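You operate a simulated robot arm through the tools that you are given. There is no shell and no other tool. Be economical: measure what you need, move in short steps, check, and stop when the job is done.

The job below is to be done with a simulated two-armed robot. You get a single attempt, and the scene is never put back.

## Task
Hold the small blue air tank steady and fill it to 3 bar with the inflator.
Fine: move it to the clear part of the green-legged table first; put the inflator back on its peg. Set down upright: small blue air tank.

Only the result counts: the job must be done as asked and must still hold three seconds after the hand-in. Knocking over, shifting, dropping, spilling or breaking anything else fails it.

## Robot
Two 7-joint arms with two-finger parallel grippers on one trunk, on a base that drives. Base frame: it is fixed to the floor where the robot stands at the start and does not move with it; the origin is under the middle of the robot, x ahead of it, y to its left, z up; the surface under the hand at the start is at about z = 78. Units: cm, degrees, N and s.
The left shoulder is at the start at [6.4, 18.2, 113.7], the right one opposite. With the tool pointing down near the work surface each hand reaches from about 24 to 74 cm from the robot's upright axis, wherever it stands, measured 20 degrees to its own side. Places, roughly: clear part of the green-legged table [30, -30, 80]; peg [60, -60, 80]. Payload 3.91 kg a hand.
The tool frame of a hand sits at the grasp point between the pads (the TCP): z along the fingers, y along the line on which they close. The tips reach 3 cm beyond it. The gripper opens to 11 cm. The fingers are 2 cm wide and 1 cm thick; the gripper's body (4.8 by 11.2 cm) begins 5.5 cm behind the TCP.
Orientation is that of the tool frame in the base frame, as a unit quaternion [w, x, y, z]. With the fingers straight down and closing along the base's y, the tool's x points along the base's -x, its y along +y and its z along -z.

## Interface
- The arms move only by the tool send_rows. It takes "left_series", "right_series" or both (then of equal length, played together; a hand with none holds still); each is a list of rows, each a list of 3 entries, a list of its own where there are three numbers: the shift along the tool's x, y, z in cm, then the turn, a rotation vector about the tool's x, y, z in degrees, then the finger opening in cm, from 0 to 11. In form: [[[tx, ty, tz], [rx, ry, rz], gripper], ...]. A call has 1 to 12 rows; each row is the pose to reach, as a shift and turn from the pose commanded when the call began, along the tool's axes at that moment. A row lasts 0.2 s, in which the tool goes at most 5 cm and 8.6 degrees; a call with a longer step from one row to the next is refused whole, and so is a gripper value outside its range. A pose out of reach is approached as far as the arm can. The call stops where the force on the tool passes 40 N (or 10 N more than at its start, if that is more) or the arm is blocked; 0.2 s more then pass. Each finger travels about 7.2 cm/s and halts on what it meets, pressing with about 34 N; the grip force reading is that of the motor and also rises with nothing between the fingers. The clock runs only during rows and for 0.2 s after the last one: add rows that repeat a pose to give the fingers time. The reply holds the time, the measured pose of the TCP, the force on the tool along the base axes, the opening and the grip force, in the units named above and with some noise, with the torque about the TCP (base axes, N m) and any sound that the robot's microphone picked up.
- Cameras (640 x 400 px; columns grow to the right, rows downward): "scene" is now at [17.67, -5.76, 131.76]; the picture's right is [-0.65, -0.76, 0.00], its down [-0.50, 0.43, -0.75] and it looks along [0.57, -0.49, -0.66] (base axes); focal length 214 px, centre (320, 200). "left" rides on the left gripper at [7.2, -1.7, -10.3] in its tool frame; the picture's right is [0.23, 0.97, 0.00], its down [-0.76, 0.18, -0.62] and it looks along [-0.61, 0.14, 0.78] (tool axes); focal length 222 px, centre (320, 200). "right" rides on the right gripper at [7.2, 1.7, -10.3] in its tool frame; the picture's right is [-0.23, 0.97, 0.00], its down [-0.76, -0.18, -0.62] and it looks along [-0.61, -0.14, 0.78] (tool axes); focal length 222 px, centre (320, 200). There is no depth. A picture from a camera that has moved, and an enlarged one, comes with that camera's place and axes in the base frame and with its lens.
- camera(camera): a new picture of that camera. It takes no simulated time.
- raise_lower(by): slides the trunk up (or, below 0, down) by that many cm; the arms and the scene camera ride with it, the base frame stays. It gives what a move gives, with no picture.
- steer(legs): drives the robot by 1 to 6 legs, each [ahead, left, turn to the left] in cm, cm and degrees, along the robot's own axes; the way and the turn of a leg run together, so that a leg with both is an arc; at most 150 cm and 180 degrees a leg. The arms and the cameras ride along, it lands a little off, and it stops where it bumps. It gives what a move gives.
- turn_head(pan, tilt): turns the head with the scene camera to pan (to the left, within 80 degrees either way) and tilt (down, from -29 to 69), counted from straight ahead of the robot. It gives what a move gives.
- zoom(camera, box): a new picture of the part [left, top, right, bottom] of that camera's present view, enlarged. It takes no simulated time.
- job_done(): hands the job in; it is judged then, once.

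Go step by step. Nothing tells you exact positions but the pictures and the camera data: compare them with the known pose of the tool, close in by small moves and look again before you grip or let go. The budget is 120 turns and 100 pictures, counting those below and the enlarged ones. Unless the task says otherwise, let go and move clear before handing in, and close with one line.

The tools are called after ">>>" as a command line: name --argument value ..., lists and objects as JSON in quotes. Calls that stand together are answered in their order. send_rows: Moves the arms, as the interface text tells. Its arguments: {"type":"object","properties":{"left_series":{"type":"array"},"right_series":{"type":"array"}},"required":[]} The other tools are called the same way: raise_lower (by) slides the trunk up or down; steer (legs) drives the base; turn_head (pan, tilt) turns the head that bears the scene camera; camera (camera) takes a picture; zoom (camera, box) takes an enlarged picture of a part of a camera's view; job_done () hands the job in.

At the start:

```text
time: 0.0
left_eef_pos: [43.2, -0.45, 124.7]
left_tcp_rot: [-0.001, 0.0, 1.0, -0.001]
left_contact_force: [0.1, -0.4, 0.0]
left_wrist_torque: [0.03, 0.01, 0.0]
left_opening: 11.01
left_finger_force: 0.0
right_eef_pos: [25.77, -34.72, 125.63]
right_tcp_rot: [0.0, 0.001, 1.0, 0.0]
right_contact_force: [0.0, 0.2, 0.1]
right_wrist_torque: [-0.01, 0.04, 0.0]
right_opening: 10.96
right_finger_force: 0.1
trunk travel left (down, up): [-40.0, 11.4]
robot x, y, heading: [0.05, 0.06, -0.2]
head pan, tilt: [-40.7, 41.6]
```

scene: 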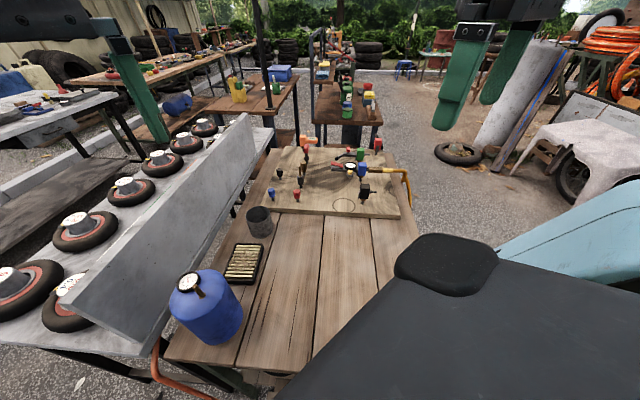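
right: 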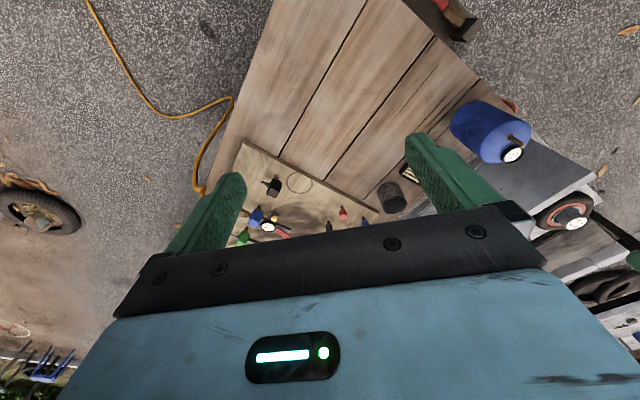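
left: 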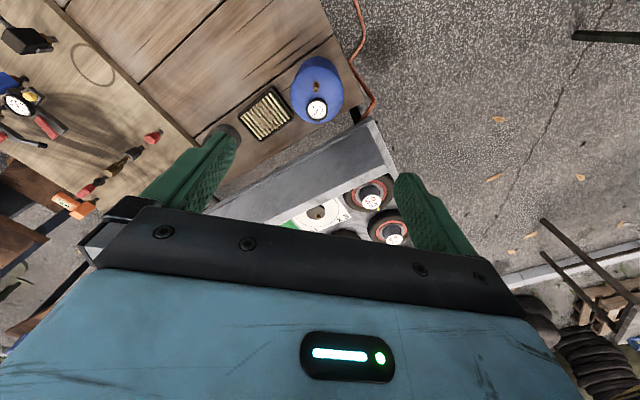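

I see a table with a blue tank near the near-left edge, a pegboard-like block with an inflator at the far end. I'll look closer at both.

>>> zoom --camera "scene" --box '[250, 130, 430, 240]'

>>> zoom --camera "scene" --box '[140, 220, 300, 380]'

>>> zoom --camera "right" --box '[180, 120, 420, 260]'

```text
3.56 times, centred on (340, 185) of scene
camera zoom: at [17.67, -5.76, 131.76], right [-0.65, -0.76, 0.0], down [-0.5, 0.43, -0.75], along [0.57, -0.49, -0.66], focal length 763 px, centre (249, 253)
```

zoom: 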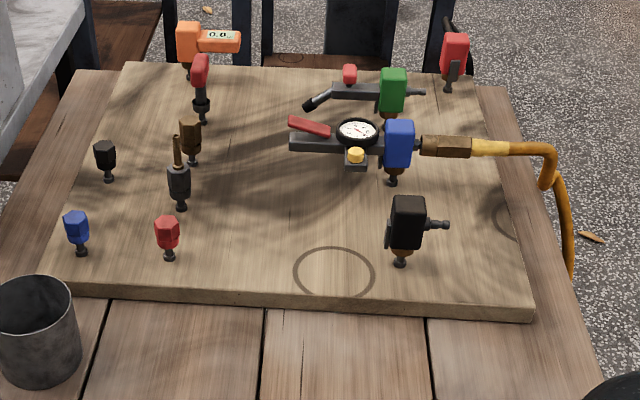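

```text
2.50 times, centred on (220, 300) of scene
camera zoom: at [17.67, -5.76, 131.76], right [-0.65, -0.76, 0.0], down [-0.5, 0.43, -0.75], along [0.57, -0.49, -0.66], focal length 536 px, centre (570, -50)
```

zoom: 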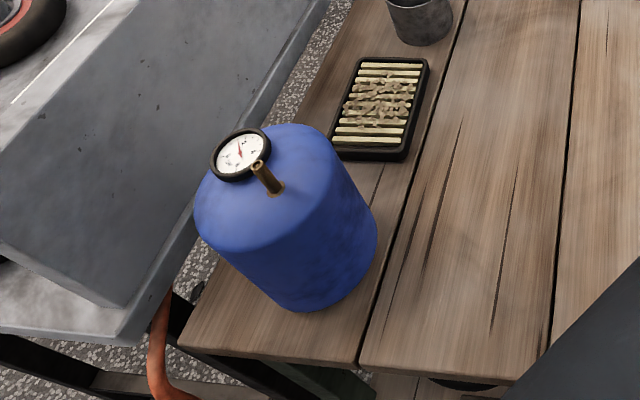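

```text
2.67 times, centred on (300, 190) of right
camera zoom: at [18.56, -32.97, 135.95], right [0.23, 0.97, 0.0], down [0.76, -0.18, 0.62], along [0.61, -0.14, -0.78], focal length 592 px, centre (373, 227)
```

zoom: 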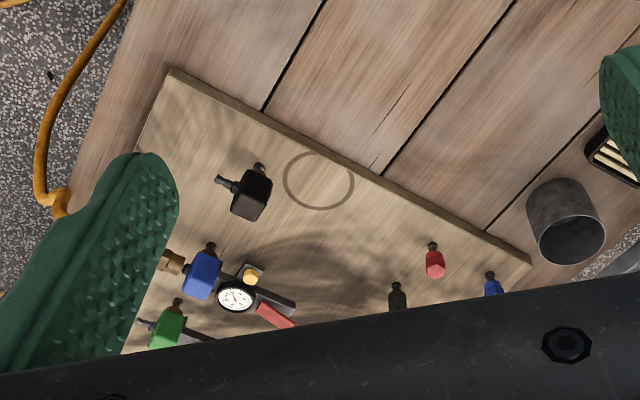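

The inflator looks to be the blue-bodied gauge tool with the yellow hose, standing on a peg in the board. I'll look at both tank and inflator in greater detail.

>>> zoom --camera "scene" --box '[325, 150, 415, 206]'

>>> zoom --camera "left" --box '[270, 40, 370, 140]'

>>> zoom --camera "scene" --box '[165, 260, 250, 350]'

>>> zoom --camera "right" --box '[225, 190, 305, 240]'

```text
7.11 times, centred on (370, 178) of scene
camera zoom: at [17.67, -5.76, 131.76], right [-0.65, -0.76, 0.0], down [-0.5, 0.43, -0.75], along [0.57, -0.49, -0.66], focal length 1525 px, centre (-36, 356)
```

zoom: 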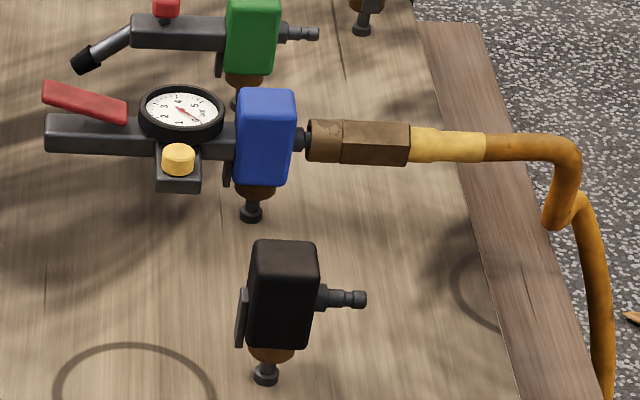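

```text
4.00 times, centred on (320, 90) of left
camera zoom: at [35.89, -2.2, 135.36], right [-0.23, 0.97, 0.0], down [0.76, 0.18, 0.62], along [0.61, 0.14, -0.78], focal length 888 px, centre (320, 640)
```

zoom: 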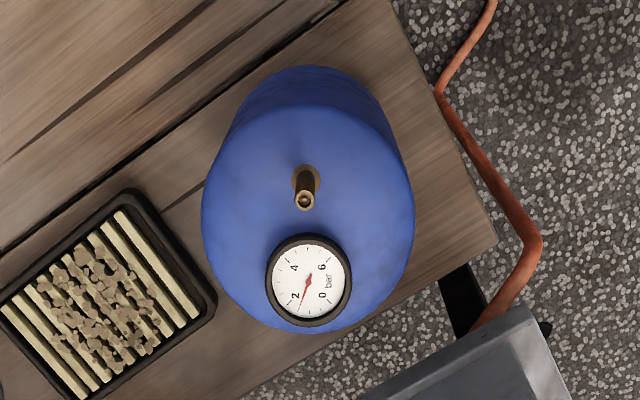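

```text
4.44 times, centred on (208, 305) of scene
camera zoom: at [17.67, -5.76, 131.76], right [-0.65, -0.76, 0.0], down [-0.5, 0.43, -0.75], along [0.57, -0.49, -0.66], focal length 953 px, centre (820, -267)
```

zoom: 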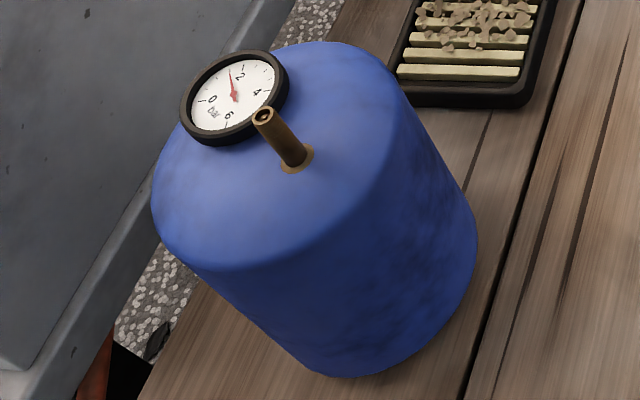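

```text
8.00 times, centred on (265, 215) of right
camera zoom: at [18.56, -32.97, 135.95], right [0.23, 0.97, 0.0], down [0.76, -0.18, 0.62], along [0.61, -0.14, -0.78], focal length 1777 px, centre (760, 80)
```

zoom: 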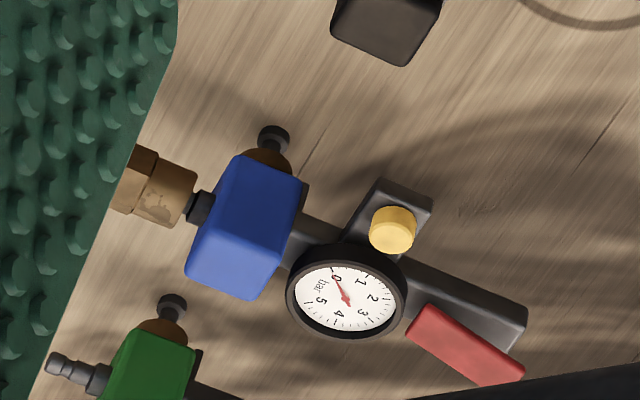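

The tank stands at about (47, 6) and the inflator on its peg at about (61, -65), with the table running diagonally to the robot. The inflator is out of reach from here, so I'll check the floor to the right and the hose before planning a drive.

>>> turn_head --pan -80 --tilt 45

>>> camera --camera "scene"

```text
time: 1.1
left_eef_pos: [43.18, -0.54, 124.84]
left_tcp_rot: [-0.001, 0.0, 1.0, -0.001]
left_contact_force: [-0.2, 0.0, -0.6]
left_wrist_torque: [-0.02, -0.03, 0.01]
left_opening: 11.0
left_finger_force: 0.1
right_eef_pos: [25.9, -34.67, 125.49]
right_tcp_rot: [0.0, 0.0, 1.0, 0.0]
right_contact_force: [0.6, -0.2, 0.3]
right_wrist_torque: [0.0, -0.01, 0.0]
right_opening: 11.02
right_finger_force: 0.0
trunk travel left (down, up): [-40.0, 11.4]
robot x, y, heading: [0.21, 0.29, -0.2]
head pan, tilt: [-80.0, 45.0]
```

```text
89 pictures are left
camera scene: at [12.73, -8.3, 131.28], right [-0.98, -0.17, 0.0], down [-0.12, 0.7, -0.71], along [0.12, -0.7, -0.71], focal length 214 px, centre (320, 200)
```

scene: 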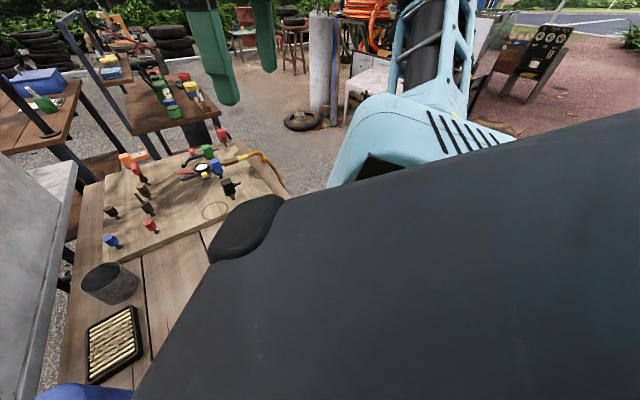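

The tank's stem base triangulates to (44.2, -1.1, 93.9), so the tank axis is at about (45.7, -0.7) with its top at 94 and a diameter near 9.3. I'll tilt the left hand 45° and bring it to a pregrasp on the robot side, so the gauge and stem stay clear.

>>> send_rows --left_series '[[[1.3, 0, 4.3], [0, -7.5, 0], 11], [[2.6, 0, 8.6], [0, -15, 0], 11], [[3.9, -0.1, 12.9], [0, -22.5, 0], 11], [[5.2, -0.2, 17.1], [0, -30, 0], 11], [[6.5, -0.2, 21.3], [0, -37.5, 0], 11], [[7.7, -0.2, 25.6], [0, -45, 0], 11], [[7.7, -0.2, 25.6], [0, -45, 0], 11]]'

>>> turn_head --pan -10 --tilt 50

>>> camera --camera "scene"

>>> camera --camera "left"

```text
time: 2.7
left_eef_pos: [35.33, -0.8, 98.8]
left_tcp_rot: [0.382, -0.001, 0.924, -0.001]
left_contact_force: [-0.2, 0.1, -0.3]
left_wrist_torque: [-0.04, -0.03, -0.01]
left_opening: 10.99
left_finger_force: 0.0
right_eef_pos: [25.73, -34.65, 125.46]
right_tcp_rot: [0.0, -0.001, 1.0, 0.0]
right_contact_force: [-0.1, -0.4, -0.4]
right_wrist_torque: [-0.02, 0.01, 0.0]
right_opening: 10.98
right_finger_force: 0.0
trunk travel left (down, up): [-40.0, 11.4]
robot x, y, heading: [0.12, -0.02, 0.1]
head pan, tilt: [-80.0, 45.0]
```

```text
time: 4.1
left_eef_pos: [35.53, -0.77, 98.86]
left_tcp_rot: [0.382, 0.0, 0.924, -0.001]
left_contact_force: [-0.1, -0.7, -0.3]
left_wrist_torque: [0.04, -0.01, 0.01]
left_opening: 11.01
left_finger_force: 0.1
right_eef_pos: [25.8, -34.68, 125.54]
right_tcp_rot: [0.0, 0.0, 1.0, -0.001]
right_contact_force: [-0.2, -0.1, 0.0]
right_wrist_torque: [-0.02, -0.02, -0.01]
right_opening: 11.02
right_finger_force: 0.1
trunk travel left (down, up): [-40.0, 11.4]
robot x, y, heading: [-0.29, 0.18, 0.3]
head pan, tilt: [-10.0, 50.0]
```

```text
88 pictures are left
camera scene: at [18.89, -1.63, 130.59], right [-0.17, -0.98, 0.0], down [-0.75, 0.13, -0.64], along [0.63, -0.11, -0.77], focal length 214 px, centre (320, 200)
```

scene: 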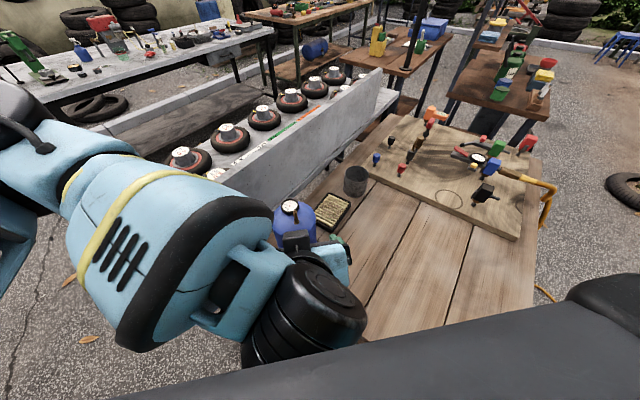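

```text
87 pictures are left
camera left: at [22.99, -2.54, 101.34], right [-0.16, 0.97, -0.16], down [0.1, 0.18, 0.98], along [0.98, 0.14, -0.12], focal length 222 px, centre (320, 200)
```

left: 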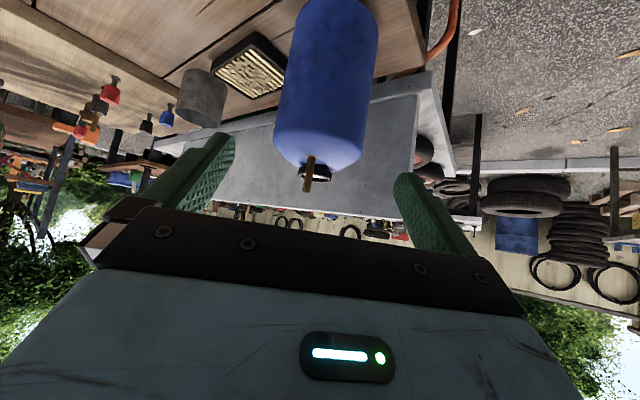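

The tank is centred between the fingers in the left view. I'll zoom to measure its diameter before entering, as clearance is tight.

>>> zoom --camera "left" --box '[240, 0, 420, 200]'

```text
2.00 times, centred on (330, 100) of left
camera zoom: at [22.99, -2.54, 101.34], right [-0.16, 0.97, -0.16], down [0.1, 0.18, 0.98], along [0.98, 0.14, -0.12], focal length 444 px, centre (300, 400)
```

zoom: 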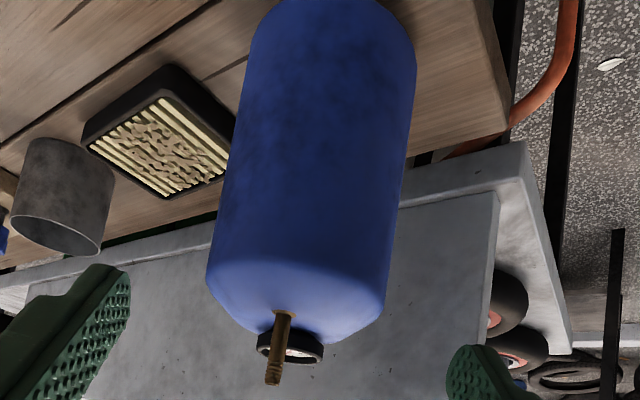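

Diameter comes out at about 9.3 cm and the axis at y = -0.4. I'll slide in along the tool axis.

>>> send_rows --left_series '[[[0, 0.4, 2], [0, 0, 0], 11], [[0, 0.4, 5], [0, 0, 0], 11], [[-0.1, 0.4, 8], [0, 0, 0], 11], [[-0.2, 0.4, 10.5], [0, 0, 0], 11], [[-0.3, 0.4, 12.8], [0, 0, 0], 11], [[-0.3, 0.4, 12.8], [0, 0, 0], 11]]'

>>> camera --camera "left"

>>> zoom --camera "scene" --box '[240, 170, 380, 270]'

```text
time: 5.5
left_eef_pos: [44.8, -0.25, 90.54]
left_tcp_rot: [0.384, 0.001, 0.923, -0.003]
left_contact_force: [-5.3, 0.7, 16.4]
left_wrist_torque: [-0.1, -0.25, -0.02]
left_opening: 11.0
left_finger_force: 0.1
right_eef_pos: [25.55, -34.72, 125.58]
right_tcp_rot: [0.001, 0.0, 1.0, 0.0]
right_contact_force: [0.1, -0.7, -0.1]
right_wrist_torque: [-0.02, 0.0, 0.01]
right_opening: 11.0
right_finger_force: 0.0
trunk travel left (down, up): [-40.0, 11.4]
robot x, y, heading: [-0.1, 0.3, -0.4]
head pan, tilt: [-10.0, 50.0]
```

```text
85 pictures are left
camera left: at [32.27, -2.03, 92.92], right [-0.16, 0.97, -0.16], down [0.09, 0.18, 0.98], along [0.98, 0.14, -0.12], focal length 222 px, centre (320, 200)
```

left: 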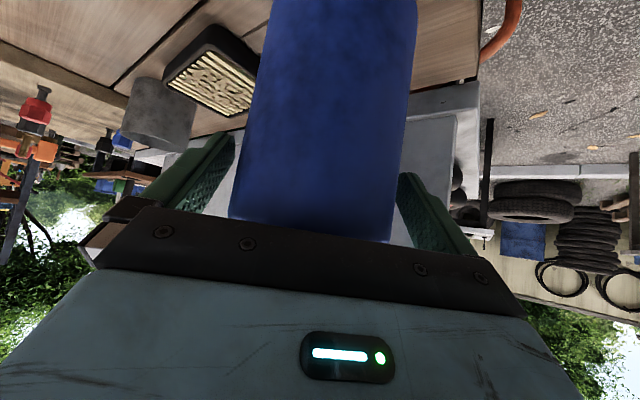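

```text
4.00 times, centred on (310, 220) of scene
camera zoom: at [18.7, -1.62, 130.63], right [-0.17, -0.98, 0.0], down [-0.75, 0.13, -0.64], along [0.63, -0.11, -0.77], focal length 858 px, centre (360, 120)
```

zoom: 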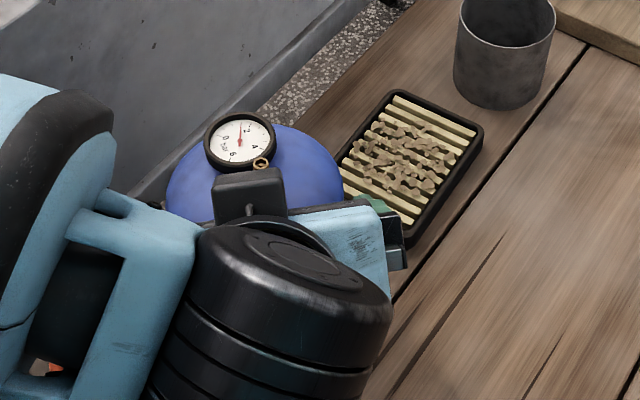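

The palm touches the tank's shoulder (16 N). I'll back off slightly and then close.

>>> send_rows --left_series '[[[0, 0, -0.9], [0, 0, 0], 11], [[0, 0, -0.9], [0, 0, 0], 11]]'

>>> send_rows --left_series '[[[0, 0, 0], [0, 0, 0], 10], [[0, 0, 0], [0, 0, 0], 9], [[0, 0, 0], [0, 0, 0], 8.5], [[0, 0, 0], [0, 0, 0], 8.5], [[0, 0, 0], [0, 0, 0], 8.5]]'

>>> camera --camera "left"

```text
time: 6.1
left_eef_pos: [44.16, -0.32, 90.86]
left_tcp_rot: [0.382, -0.001, 0.924, 0.001]
left_contact_force: [-0.5, -0.6, -0.2]
left_wrist_torque: [0.0, 0.02, 0.0]
left_opening: 11.01
left_finger_force: 0.1
right_eef_pos: [25.73, -34.6, 125.5]
right_tcp_rot: [0.0, 0.0, 1.0, 0.0]
right_contact_force: [-0.5, 0.3, 0.9]
right_wrist_torque: [0.0, 0.02, 0.02]
right_opening: 10.97
right_finger_force: 0.0
trunk travel left (down, up): [-40.0, 11.4]
robot x, y, heading: [-0.29, -0.06, 0.3]
head pan, tilt: [-10.0, 50.0]
```

```text
time: 7.3
left_eef_pos: [44.21, -0.37, 90.96]
left_tcp_rot: [0.382, -0.001, 0.924, 0.0]
left_contact_force: [0.6, -3.3, 0.3]
left_wrist_torque: [-0.13, 0.06, -0.05]
left_opening: 9.49
left_finger_force: 34.4
right_eef_pos: [25.71, -34.72, 125.52]
right_tcp_rot: [0.0, 0.0, 1.0, 0.0]
right_contact_force: [0.2, -0.5, -0.4]
right_wrist_torque: [-0.01, -0.02, 0.03]
right_opening: 11.02
right_finger_force: 0.0
trunk travel left (down, up): [-40.0, 11.4]
robot x, y, heading: [0.03, -0.05, -0.1]
head pan, tilt: [-10.0, 50.0]
```

```text
83 pictures are left
camera left: at [31.68, -2.08, 93.4], right [-0.16, 0.97, -0.16], down [0.1, 0.18, 0.98], along [0.98, 0.14, -0.13], focal length 222 px, centre (320, 200)
```

left: 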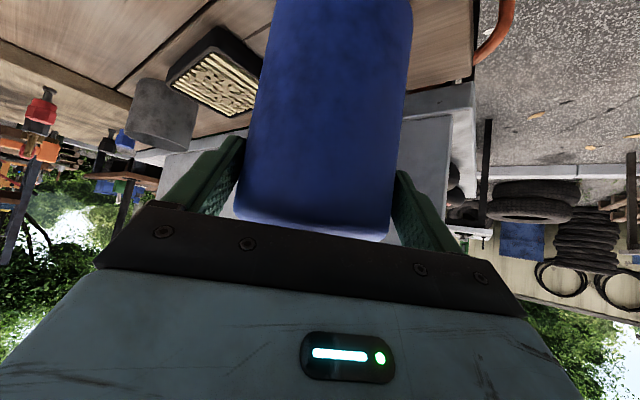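

Gripped at 9.5 cm. I'll lift 6 cm and check for slip.

>>> send_rows --left_series '[[[-0.7, 0, -0.7], [0, 0, 0], 8.5], [[-1.7, 0, -1.7], [0, 0, 0], 8.5], [[-3, 0, -3], [0, 0, 0], 8.5], [[-4.2, 0, -4.2], [0, 0, 0], 8.5], [[-4.2, 0, -4.2], [0, 0, 0], 8.5]]'

>>> camera --camera "left"

>>> camera --camera "scene"

```text
time: 8.5
left_eef_pos: [44.18, -0.23, 96.79]
left_tcp_rot: [0.382, 0.0, 0.924, 0.0]
left_contact_force: [-0.9, -0.2, -11.7]
left_wrist_torque: [-0.01, 0.21, 0.03]
left_opening: 9.5
left_finger_force: 34.1
right_eef_pos: [25.9, -34.65, 125.54]
right_tcp_rot: [0.0, 0.001, 1.0, -0.001]
right_contact_force: [0.0, 0.4, -0.1]
right_wrist_torque: [0.0, 0.0, 0.0]
right_opening: 10.99
right_finger_force: 0.0
trunk travel left (down, up): [-40.0, 11.4]
robot x, y, heading: [-0.01, -0.21, -0.1]
head pan, tilt: [-10.0, 50.0]
```

```text
82 pictures are left
camera left: at [31.62, -1.92, 99.25], right [-0.16, 0.97, -0.16], down [0.1, 0.18, 0.98], along [0.98, 0.14, -0.13], focal length 222 px, centre (320, 200)
```

left: 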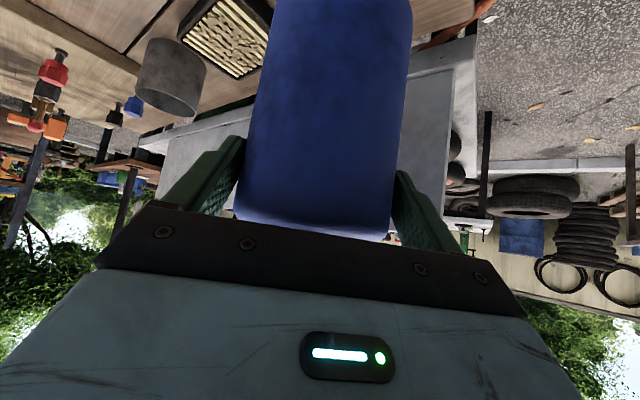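

```text
81 pictures are left
camera scene: at [18.97, -1.63, 130.57], right [-0.17, -0.98, 0.0], down [-0.75, 0.13, -0.64], along [0.63, -0.11, -0.77], focal length 214 px, centre (320, 200)
```

scene: 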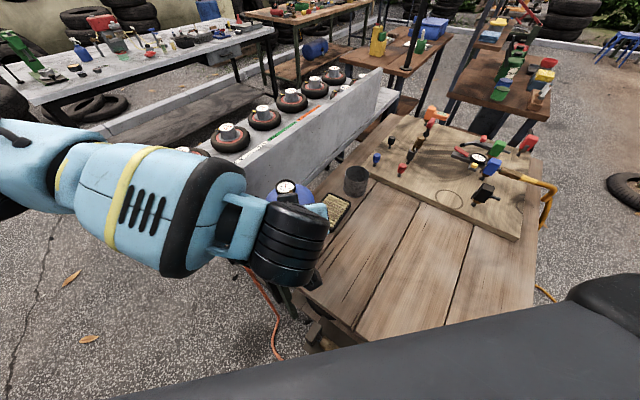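

The tank (about 1.2 kg) is held firmly. Turning the robot right by 45° will swing it over the clear middle of the table and square the robot up to the table.

>>> steer --legs '[[0, 0, -22], [0, 0, -22]]'

>>> turn_head --pan 0 --tilt 45

>>> camera --camera "scene"

```text
time: 11.2
left_eef_pos: [31.63, -30.89, 96.84]
left_tcp_rot: [0.354, 0.348, 0.856, -0.144]
left_contact_force: [-0.8, 0.7, -11.3]
left_wrist_torque: [0.13, 0.16, -0.01]
left_opening: 9.49
left_finger_force: 34.5
right_eef_pos: [-5.69, -42.88, 125.54]
right_tcp_rot: [-0.001, 0.376, 0.926, 0.0]
right_contact_force: [0.1, 0.2, -0.6]
right_wrist_torque: [-0.01, -0.04, 0.05]
right_opening: 10.99
right_finger_force: 0.1
trunk travel left (down, up): [-40.0, 11.4]
robot x, y, heading: [0.04, 0.11, -44.3]
head pan, tilt: [-10.0, 50.0]
```

```text
time: 11.9
left_eef_pos: [31.4, -30.84, 96.74]
left_tcp_rot: [0.353, 0.348, 0.856, -0.144]
left_contact_force: [-0.5, -0.2, -10.6]
left_wrist_torque: [0.13, 0.15, -0.02]
left_opening: 9.51
left_finger_force: 34.4
right_eef_pos: [-5.62, -42.9, 125.46]
right_tcp_rot: [0.0, 0.376, 0.927, 0.0]
right_contact_force: [1.2, 0.0, 0.3]
right_wrist_torque: [-0.02, -0.01, 0.03]
right_opening: 11.01
right_finger_force: 0.1
trunk travel left (down, up): [-40.0, 11.4]
robot x, y, heading: [-0.28, 0.23, -44.2]
head pan, tilt: [0.0, 45.0]
```

```text
80 pictures are left
camera scene: at [13.94, -13.99, 131.26], right [-0.7, -0.72, 0.0], down [-0.51, 0.49, -0.71], along [0.51, -0.49, -0.71], focal length 214 px, centre (320, 200)
```

scene: 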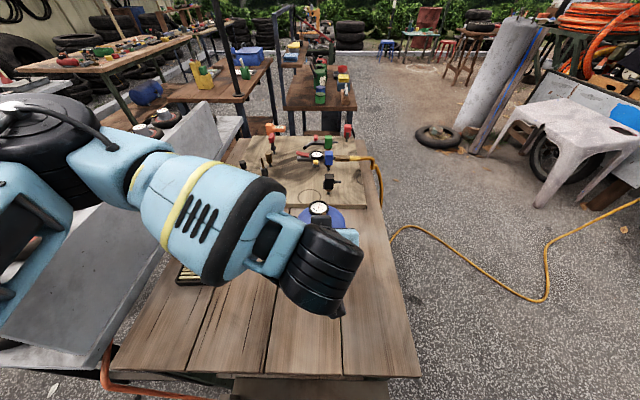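

The robot now faces along the table with the tank above (32, -31), which is clear. I'll lower it onto the table.

>>> send_rows --left_series '[[[1.4, 0, 1.4], [0, 0, 0], 8.5], [[2.8, 0, 2.8], [0, 0, 0], 8.5], [[3.6, 0, 3.6], [0, 0, 0], 8.5], [[4.0, 0, 4.0], [0, 0, 0], 8.5], [[4.1, 0, 4.1], [0, 0, 0], 8.5], [[4.1, 0, 4.1], [0, 0, 0], 8.5]]'

>>> camera --camera "left"

>>> camera --camera "right"

```text
time: 13.3
left_eef_pos: [31.46, -30.96, 91.01]
left_tcp_rot: [0.353, 0.348, 0.856, -0.144]
left_contact_force: [1.1, 0.5, -8.8]
left_wrist_torque: [0.17, 0.05, 0.05]
left_opening: 9.49
left_finger_force: 34.2
right_eef_pos: [-5.73, -42.94, 125.6]
right_tcp_rot: [-0.001, 0.377, 0.926, -0.001]
right_contact_force: [-0.3, 0.4, 0.4]
right_wrist_torque: [-0.02, 0.01, 0.03]
right_opening: 11.01
right_finger_force: 0.2
trunk travel left (down, up): [-40.0, 11.4]
robot x, y, heading: [0.11, -0.08, -44.3]
head pan, tilt: [0.0, 45.0]
```

```text
79 pictures are left
camera left: at [21.3, -23.44, 93.41], right [0.56, 0.81, -0.16], down [0.2, 0.06, 0.98], along [0.8, -0.58, -0.13], focal length 222 px, centre (320, 200)
```

left: 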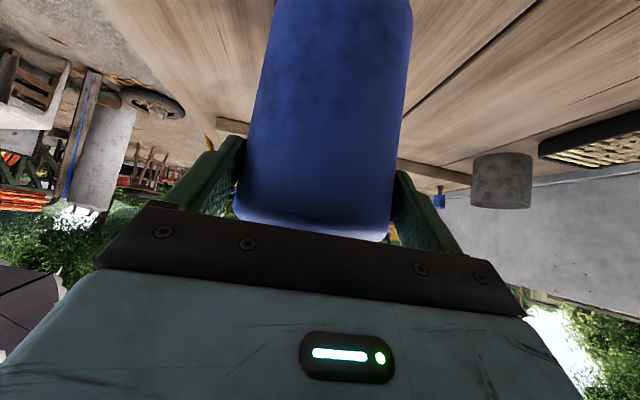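

```text
78 pictures are left
camera right: at [-9.67, -36.59, 135.94], right [0.84, 0.54, 0.0], down [0.42, -0.66, 0.62], along [0.34, -0.52, -0.78], focal length 222 px, centre (320, 200)
```

right: 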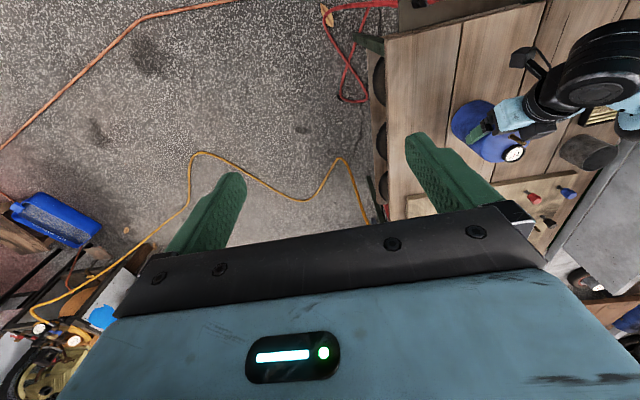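

Nearly down; the force has only just begun to fall. I'll press down a little more until the table carries the tank.

>>> send_rows --left_series '[[[0.15, 0, 0.15], [0, 0, 0], 8.5], [[0.3, 0, 0.3], [0, 0, 0], 8.5], [[0.3, 0, 0.3], [0, 0, 0], 8.5]]'

```text
time: 14.1
left_eef_pos: [31.43, -30.98, 90.94]
left_tcp_rot: [0.357, 0.346, 0.855, -0.147]
left_contact_force: [4.3, 0.6, 24.4]
left_wrist_torque: [0.33, -0.35, 0.18]
left_opening: 9.44
left_finger_force: 34.1
right_eef_pos: [-5.75, -42.73, 125.69]
right_tcp_rot: [0.0, 0.377, 0.926, -0.001]
right_contact_force: [0.4, 0.2, -0.4]
right_wrist_torque: [0.02, -0.01, 0.01]
right_opening: 11.01
right_finger_force: 0.1
trunk travel left (down, up): [-40.0, 11.4]
robot x, y, heading: [-0.22, 0.52, -44.1]
head pan, tilt: [0.0, 45.0]
```

The table now carries the tank. I'll open, back off along the tool axis, and look down at the base's clearance to the table edge.

>>> send_rows --left_series '[[[-0.15, 0, -0.15], [0, 0, 0], 9.5], [[-0.15, 0, -0.15], [0, 0, 0], 10.5], [[-0.15, 0, -0.15], [0, 0, 0], 11], [[-0.15, 0, -0.15], [0, 0, 0], 11], [[-0.15, 0, -2], [0, 0, 0], 11], [[-0.15, 0, -6], [0, 0, 0], 11], [[-0.15, 0, -10], [0, 0, 0], 11], [[-0.15, 0, -14], [0, 0, 0], 11]]'

>>> turn_head --pan 0 --tilt 69

>>> camera --camera "scene"

>>> camera --camera "left"

```text
time: 15.9
left_eef_pos: [24.36, -23.88, 100.62]
left_tcp_rot: [0.355, 0.346, 0.857, -0.141]
left_contact_force: [-0.3, 0.0, -0.4]
left_wrist_torque: [0.01, 0.01, 0.04]
left_opening: 10.99
left_finger_force: 0.1
right_eef_pos: [-5.84, -42.82, 125.63]
right_tcp_rot: [0.0, 0.377, 0.926, 0.0]
right_contact_force: [0.5, -0.4, -0.3]
right_wrist_torque: [0.01, 0.01, 0.03]
right_opening: 11.01
right_finger_force: 0.1
trunk travel left (down, up): [-40.0, 11.4]
robot x, y, heading: [0.04, -0.11, -44.5]
head pan, tilt: [0.0, 45.0]
```

```text
time: 16.8
left_eef_pos: [24.38, -24.06, 100.57]
left_tcp_rot: [0.354, 0.347, 0.857, -0.143]
left_contact_force: [-0.4, 0.2, 0.1]
left_wrist_torque: [-0.03, 0.0, -0.03]
left_opening: 11.01
left_finger_force: 0.0
right_eef_pos: [-5.69, -42.89, 125.63]
right_tcp_rot: [0.0, 0.377, 0.926, 0.0]
right_contact_force: [0.0, 0.8, -0.2]
right_wrist_torque: [0.03, 0.02, 0.02]
right_opening: 10.99
right_finger_force: 0.1
trunk travel left (down, up): [-40.0, 11.4]
robot x, y, heading: [-0.23, 0.13, -44.4]
head pan, tilt: [0.0, 68.8]
```

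```text
77 pictures are left
camera scene: at [12.07, -12.16, 128.4], right [-0.7, -0.72, 0.0], down [-0.67, 0.65, -0.36], along [0.26, -0.25, -0.93], focal length 214 px, centre (320, 200)
```

scene: 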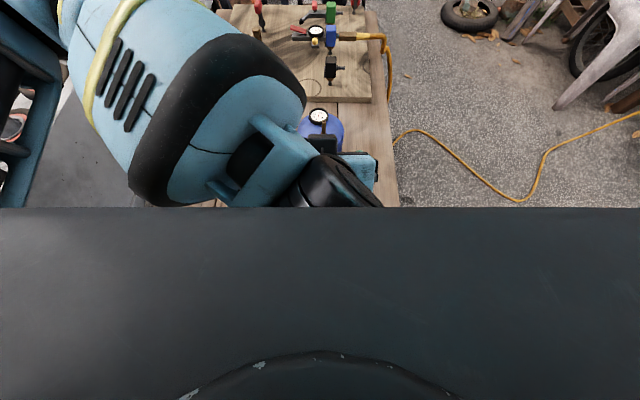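

```text
76 pictures are left
camera left: at [14.2, -16.67, 102.97], right [0.56, 0.81, -0.16], down [0.19, 0.06, 0.98], along [0.8, -0.58, -0.13], focal length 222 px, centre (320, 200)
```

left: 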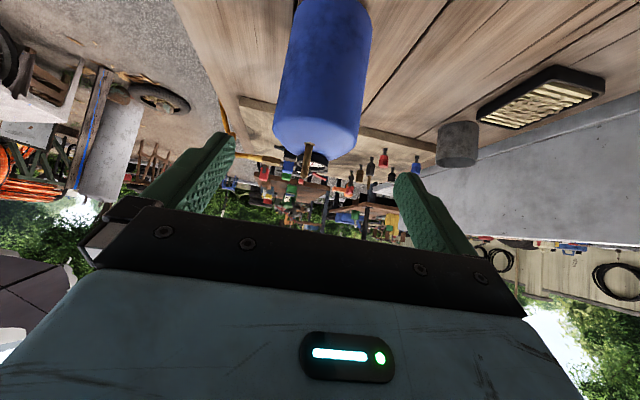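

The tank stands free. I'll raise the left hand out of the way and pitch the right hand camera back to see the robot's base against the table.

>>> send_rows --left_series '[[[-3, 2, -3], [0, 0, 0], 11], [[-6, 6, -6], [0, 0, 0], 11], [[-8, 9, -8], [0, 0, 0], 11], [[-10, 12, -10], [0, 0, 0], 11], [[-12, 15, -12], [0, 0, 0], 11], [[-12, 15, -12], [0, 0, 0], 11]]' --right_series '[[[0, 0, 0], [0, 8, 0], 11], [[0, 0, 0], [0, 16, 0], 11], [[0, 0, 0], [0, 24, 0], 11], [[0, 0, 0], [0, 32, 0], 11], [[0, 0, 0], [0, 40, 0], 11], [[0, 0, 0], [0, 40, 0], 11]]'

>>> camera --camera "right"

```text
refused: row 2 steps farther than a row can; nothing moved
```

```text
75 pictures are left
camera right: at [-9.73, -36.55, 135.95], right [0.84, 0.54, 0.0], down [0.42, -0.66, 0.62], along [0.34, -0.53, -0.78], focal length 222 px, centre (320, 200)
```

right: 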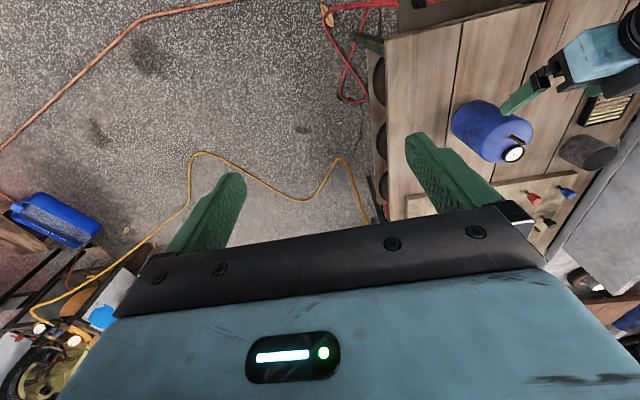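

>>> send_rows --left_series '[[[-2.5, 2, -2.5], [0, 0, 0], 11], [[-4.5, 5, -4.5], [0, 0, 0], 11], [[-6.5, 8, -6.5], [0, 0, 0], 11], [[-8.5, 11, -8.5], [0, 0, 0], 11], [[-10.5, 14, -10.5], [0, 0, 0], 11], [[-10.5, 14, -10.5], [0, 0, 0], 11]]' --right_series '[[[0, 0, 0], [0, 8, 0], 11], [[0, 0, 0], [0, 16, 0], 11], [[0, 0, 0], [0, 24, 0], 11], [[0, 0, 0], [0, 32, 0], 11], [[0, 0, 0], [0, 40, 0], 11], [[0, 0, 0], [0, 40, 0], 11]]'

>>> camera --camera "right"

```text
time: 17.6
left_eef_pos: [31.64, -18.57, 104.63]
left_tcp_rot: [0.356, 0.349, 0.865, -0.057]
left_contact_force: [0.1, 0.1, 0.5]
left_wrist_torque: [0.01, -0.01, 0.0]
left_opening: 11.01
left_finger_force: 0.0
left hand out of reach, approached as far as the arm can: row 3
right_eef_pos: [-5.59, -42.72, 125.67]
right_tcp_rot: [-0.175, 0.368, 0.911, 0.069]
right_contact_force: [-0.2, 0.8, 0.7]
right_wrist_torque: [-0.02, 0.0, -0.02]
right_opening: 11.0
right_finger_force: 0.1
trunk travel left (down, up): [-40.0, 11.4]
robot x, y, heading: [0.13, -0.34, -44.4]
head pan, tilt: [0.0, 68.8]
stopped in row 3 (left hand): the arm was blocked; the commanded pose is now the measured one
```

```text
74 pictures are left
camera right: at [-6.48, -39.49, 137.94], right [0.83, 0.55, -0.09], down [0.55, -0.78, 0.3], along [0.1, -0.29, -0.95], focal length 222 px, centre (320, 200)
```

right: 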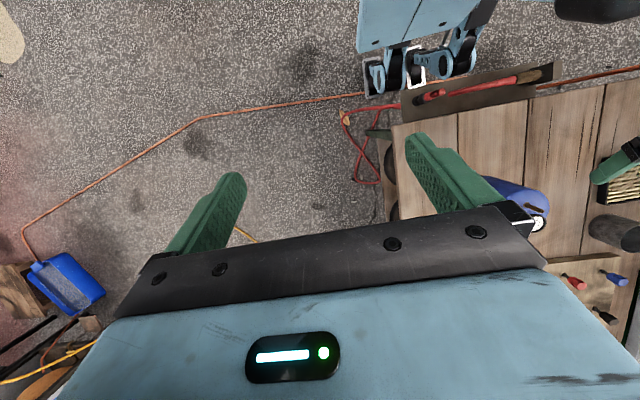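

I'll zoom in on the blue structure near the table end to see whether it is the base.

>>> zoom --camera "right" --box '[330, 0, 640, 140]'

```text
2.06 times, centred on (485, 70) of right
camera zoom: at [-6.48, -39.49, 137.94], right [0.83, 0.55, -0.09], down [0.55, -0.78, 0.3], along [0.1, -0.29, -0.95], focal length 459 px, centre (-21, 468)
```

zoom: 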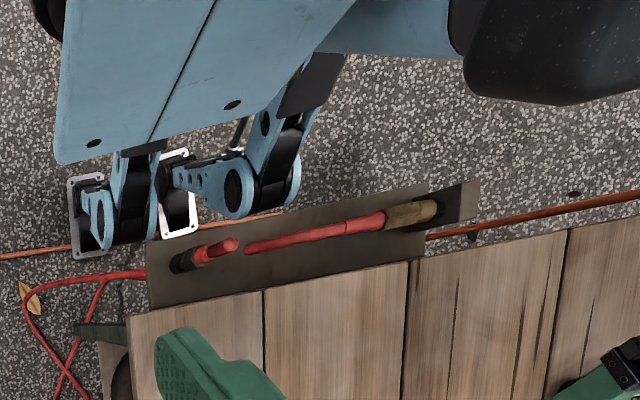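

The blue base has its wheels close under a tool tray that juts from the table end, so driving forward is unsafe. The floor on the table's right side is clear and the yellow hose lies farther on, so I'll raise the trunk for clearance and go round to that side.

>>> raise_lower --by 10

>>> steer --legs '[[0, -62, 0]]'

>>> turn_head --pan 0 --tilt 55

>>> camera --camera "scene"

```text
time: 18.9
left_eef_pos: [31.64, -18.78, 114.62]
left_tcp_rot: [0.355, 0.35, 0.865, -0.056]
left_contact_force: [0.0, -0.2, 0.6]
left_wrist_torque: [-0.01, 0.0, 0.01]
left_opening: 11.02
left_finger_force: 0.0
right_eef_pos: [-5.73, -42.97, 135.45]
right_tcp_rot: [-0.176, 0.37, 0.909, 0.071]
right_contact_force: [-0.4, 0.5, 0.2]
right_wrist_torque: [0.05, -0.01, 0.01]
right_opening: 11.03
right_finger_force: 0.1
trunk travel left (down, up): [-50.0, 1.4]
robot x, y, heading: [-0.11, 0.12, -44.3]
head pan, tilt: [0.0, 68.8]
```

```text
time: 24.8
left_eef_pos: [-11.44, -63.03, 114.69]
left_tcp_rot: [0.356, 0.347, 0.866, -0.055]
left_contact_force: [-0.8, 0.2, -0.6]
left_wrist_torque: [0.03, 0.02, 0.01]
left_opening: 11.02
left_finger_force: 0.1
right_eef_pos: [-48.55, -87.39, 135.59]
right_tcp_rot: [-0.176, 0.367, 0.911, 0.069]
right_contact_force: [0.1, -0.6, 0.4]
right_wrist_torque: [0.01, 0.01, 0.03]
right_opening: 11.01
right_finger_force: 0.1
trunk travel left (down, up): [-50.0, 1.4]
robot x, y, heading: [-43.04, -45.09, -43.9]
head pan, tilt: [0.0, 68.8]
```

```text
time: 25.6
left_eef_pos: [-11.46, -63.03, 114.68]
left_tcp_rot: [0.355, 0.347, 0.866, -0.055]
left_contact_force: [-1.5, -0.3, -1.4]
left_wrist_torque: [-0.02, 0.0, -0.02]
left_opening: 10.97
left_finger_force: 0.1
right_eef_pos: [-48.58, -87.42, 135.48]
right_tcp_rot: [-0.175, 0.366, 0.911, 0.07]
right_contact_force: [0.1, -0.1, 1.1]
right_wrist_torque: [0.0, -0.01, 0.0]
right_opening: 10.98
right_finger_force: 0.0
trunk travel left (down, up): [-50.0, 1.4]
robot x, y, heading: [-43.08, -44.86, -43.7]
head pan, tilt: [0.0, 55.0]
```

```text
72 pictures are left
camera scene: at [-35.9, -51.96, 141.93], right [-0.69, -0.72, 0.0], down [-0.59, 0.57, -0.57], along [0.41, -0.4, -0.82], focal length 214 px, centre (320, 200)
```

scene: 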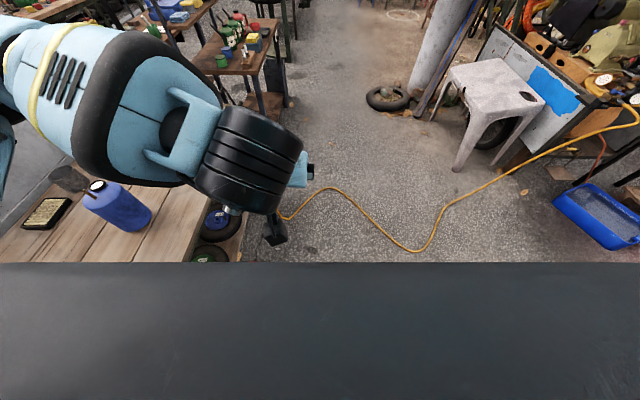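

The floor ahead is clear; the hose's nearest bend is well to the right and beyond. I'll drive ahead 62 and turn left 90 to face the table from its side.

>>> steer --legs '[[62, 0, 0]]'

>>> steer --legs '[[0, 0, 45], [0, 0, 45]]'

>>> turn_head --pan 0 --tilt 45

>>> camera --camera "scene"

```text
time: 29.1
left_eef_pos: [34.09, -106.41, 114.72]
left_tcp_rot: [0.356, 0.346, 0.866, -0.055]
left_contact_force: [-0.2, -0.7, 0.3]
left_wrist_torque: [-0.01, 0.02, 0.01]
left_opening: 11.02
left_finger_force: 0.0
right_eef_pos: [-3.05, -130.93, 135.71]
right_tcp_rot: [-0.175, 0.365, 0.912, 0.069]
right_contact_force: [-0.3, -0.6, 0.1]
right_wrist_torque: [0.01, -0.03, -0.02]
right_opening: 11.01
right_finger_force: 0.1
trunk travel left (down, up): [-50.0, 1.4]
robot x, y, heading: [2.15, -88.14, -43.7]
head pan, tilt: [0.0, 55.0]
```

```text
time: 33.6
left_eef_pos: [20.62, -56.33, 114.53]
left_tcp_rot: [0.291, -0.367, 0.858, 0.213]
left_contact_force: [0.0, 0.6, -1.0]
left_wrist_torque: [0.0, -0.03, -0.01]
left_opening: 11.03
left_finger_force: 0.0
right_eef_pos: [45.04, -93.37, 135.5]
right_tcp_rot: [-0.173, -0.386, 0.903, -0.075]
right_contact_force: [-0.3, 0.1, 0.3]
right_wrist_torque: [0.0, -0.05, 0.01]
right_opening: 11.02
right_finger_force: 0.1
trunk travel left (down, up): [-50.0, 1.4]
robot x, y, heading: [2.24, -88.09, 46.3]
head pan, tilt: [0.0, 55.0]
```

```text
time: 34.4
left_eef_pos: [20.63, -56.3, 114.63]
left_tcp_rot: [0.291, -0.367, 0.857, 0.213]
left_contact_force: [-0.4, 1.1, -0.2]
left_wrist_torque: [-0.01, 0.0, 0.01]
left_opening: 11.04
left_finger_force: 0.0
right_eef_pos: [45.02, -93.34, 135.56]
right_tcp_rot: [-0.173, -0.386, 0.903, -0.075]
right_contact_force: [0.4, -0.8, 0.3]
right_wrist_torque: [-0.04, 0.0, 0.0]
right_opening: 11.0
right_finger_force: 0.1
trunk travel left (down, up): [-50.0, 1.4]
robot x, y, heading: [2.18, -88.02, 46.2]
head pan, tilt: [0.0, 45.0]
```

```text
71 pictures are left
camera scene: at [9.76, -80.28, 143.27], right [0.72, -0.69, 0.0], down [-0.49, -0.51, -0.71], along [0.49, 0.51, -0.71], focal length 214 px, centre (320, 200)
```

scene: 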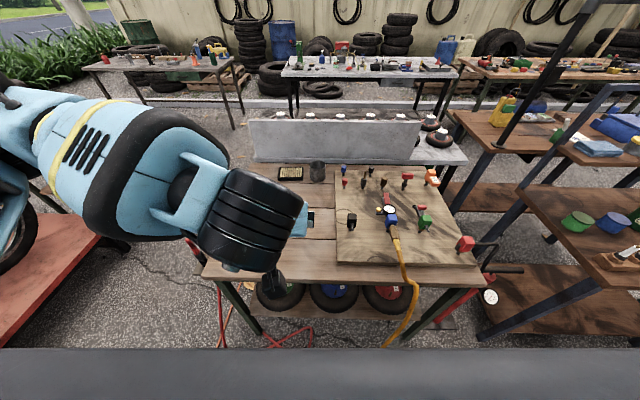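

Both the inflator and the tank are now within reach: the robot is at (2, -88) and the table edge is about 45 cm ahead. I'll zoom on the inflator from this side.

>>> zoom --camera "scene" --box '[340, 180, 440, 260]'

>>> raise_lower --by -12

>>> steer --legs '[[8, 0, 0]]'

```text
5.00 times, centred on (390, 220) of scene
camera zoom: at [9.76, -80.28, 143.27], right [0.72, -0.69, 0.0], down [-0.49, -0.51, -0.71], along [0.49, 0.51, -0.71], focal length 1072 px, centre (-30, 100)
```

zoom: 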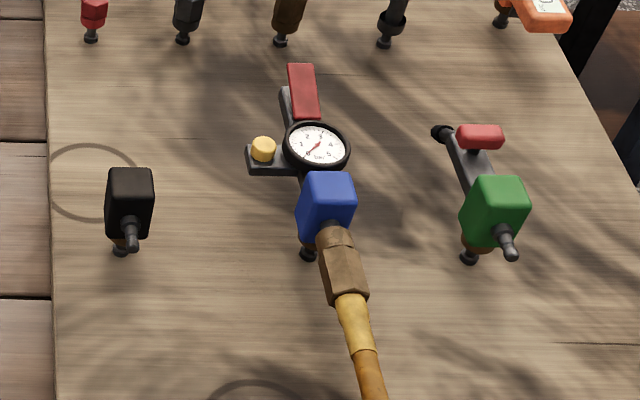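

```text
time: 35.9
left_eef_pos: [20.43, -55.73, 102.09]
left_tcp_rot: [0.28, -0.375, 0.856, 0.22]
left_contact_force: [0.0, 1.1, 0.5]
left_wrist_torque: [0.02, 0.05, -0.02]
left_opening: 11.01
left_finger_force: 0.0
right_eef_pos: [45.03, -93.4, 123.51]
right_tcp_rot: [-0.173, -0.386, 0.903, -0.075]
right_contact_force: [-0.2, 0.1, -0.2]
right_wrist_torque: [0.0, 0.0, 0.02]
right_opening: 11.01
right_finger_force: 0.1
trunk travel left (down, up): [-38.0, 13.4]
robot x, y, heading: [2.11, -88.23, 46.1]
head pan, tilt: [0.0, 45.0]
```

```text
time: 36.9
left_eef_pos: [26.09, -49.93, 102.09]
left_tcp_rot: [0.279, -0.376, 0.856, 0.22]
left_contact_force: [0.0, -0.3, -0.9]
left_wrist_torque: [0.02, 0.0, 0.01]
left_opening: 11.02
left_finger_force: 0.1
right_eef_pos: [50.63, -87.61, 123.61]
right_tcp_rot: [-0.173, -0.385, 0.903, -0.075]
right_contact_force: [0.0, 0.0, -0.2]
right_wrist_torque: [-0.03, 0.02, 0.01]
right_opening: 10.99
right_finger_force: 0.1
trunk travel left (down, up): [-38.0, 13.4]
robot x, y, heading: [7.66, -82.2, 46.4]
head pan, tilt: [0.0, 45.0]
```

I'll bring the right hand back to pointing down and look with both hand cameras to understand the inflator's front end.

>>> send_rows --right_series '[[[0, 0, 0], [0, -7.5, 0], 11], [[0, 0, 0], [0, -15, 0], 11], [[0, 0, 0], [0, -22, 0], 11], [[0, 0, 0], [0, -22, 0], 11]]'

>>> camera --camera "right"

>>> camera --camera "left"

>>> camera --camera "scene"

```text
time: 37.9
left_eef_pos: [25.96, -49.77, 101.99]
left_tcp_rot: [0.279, -0.376, 0.856, 0.219]
left_contact_force: [0.5, -0.1, -1.0]
left_wrist_torque: [0.03, 0.02, 0.01]
left_opening: 10.98
left_finger_force: 0.1
right_eef_pos: [50.61, -87.58, 123.75]
right_tcp_rot: [0.004, -0.393, 0.919, 0.001]
right_contact_force: [0.3, -0.2, -0.2]
right_wrist_torque: [-0.04, 0.02, -0.01]
right_opening: 10.98
right_finger_force: 0.1
trunk travel left (down, up): [-38.0, 13.4]
robot x, y, heading: [7.75, -82.39, 46.2]
head pan, tilt: [0.0, 45.0]
```

```text
69 pictures are left
camera right: at [44.34, -91.66, 133.96], right [-0.55, 0.84, 0.0], down [0.65, 0.43, 0.63], along [0.53, 0.34, -0.78], focal length 222 px, centre (320, 200)
```

right: 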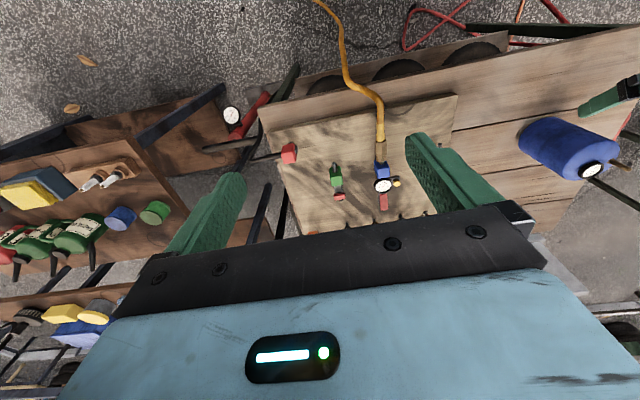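

```text
68 pictures are left
camera left: at [19.89, -60.82, 105.03], right [-0.87, 0.48, 0.02], down [0.1, 0.14, 0.99], along [0.47, 0.86, -0.17], focal length 222 px, centre (320, 200)
```

left: 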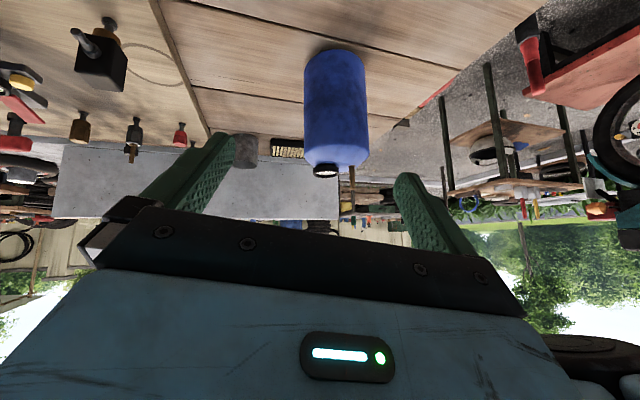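

```text
67 pictures are left
camera scene: at [21.64, -67.85, 129.03], right [0.72, -0.69, 0.0], down [-0.49, -0.51, -0.71], along [0.49, 0.51, -0.71], focal length 214 px, centre (320, 200)
```

scene: 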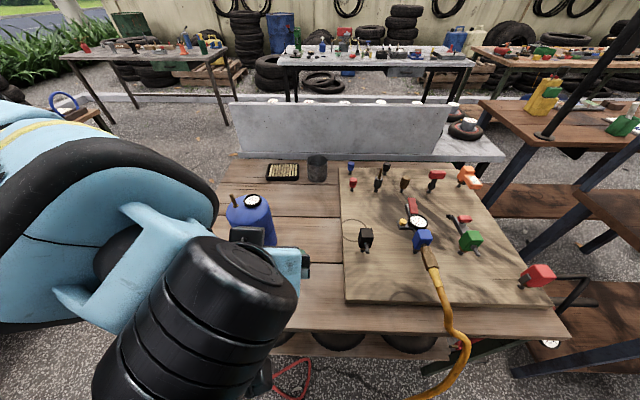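

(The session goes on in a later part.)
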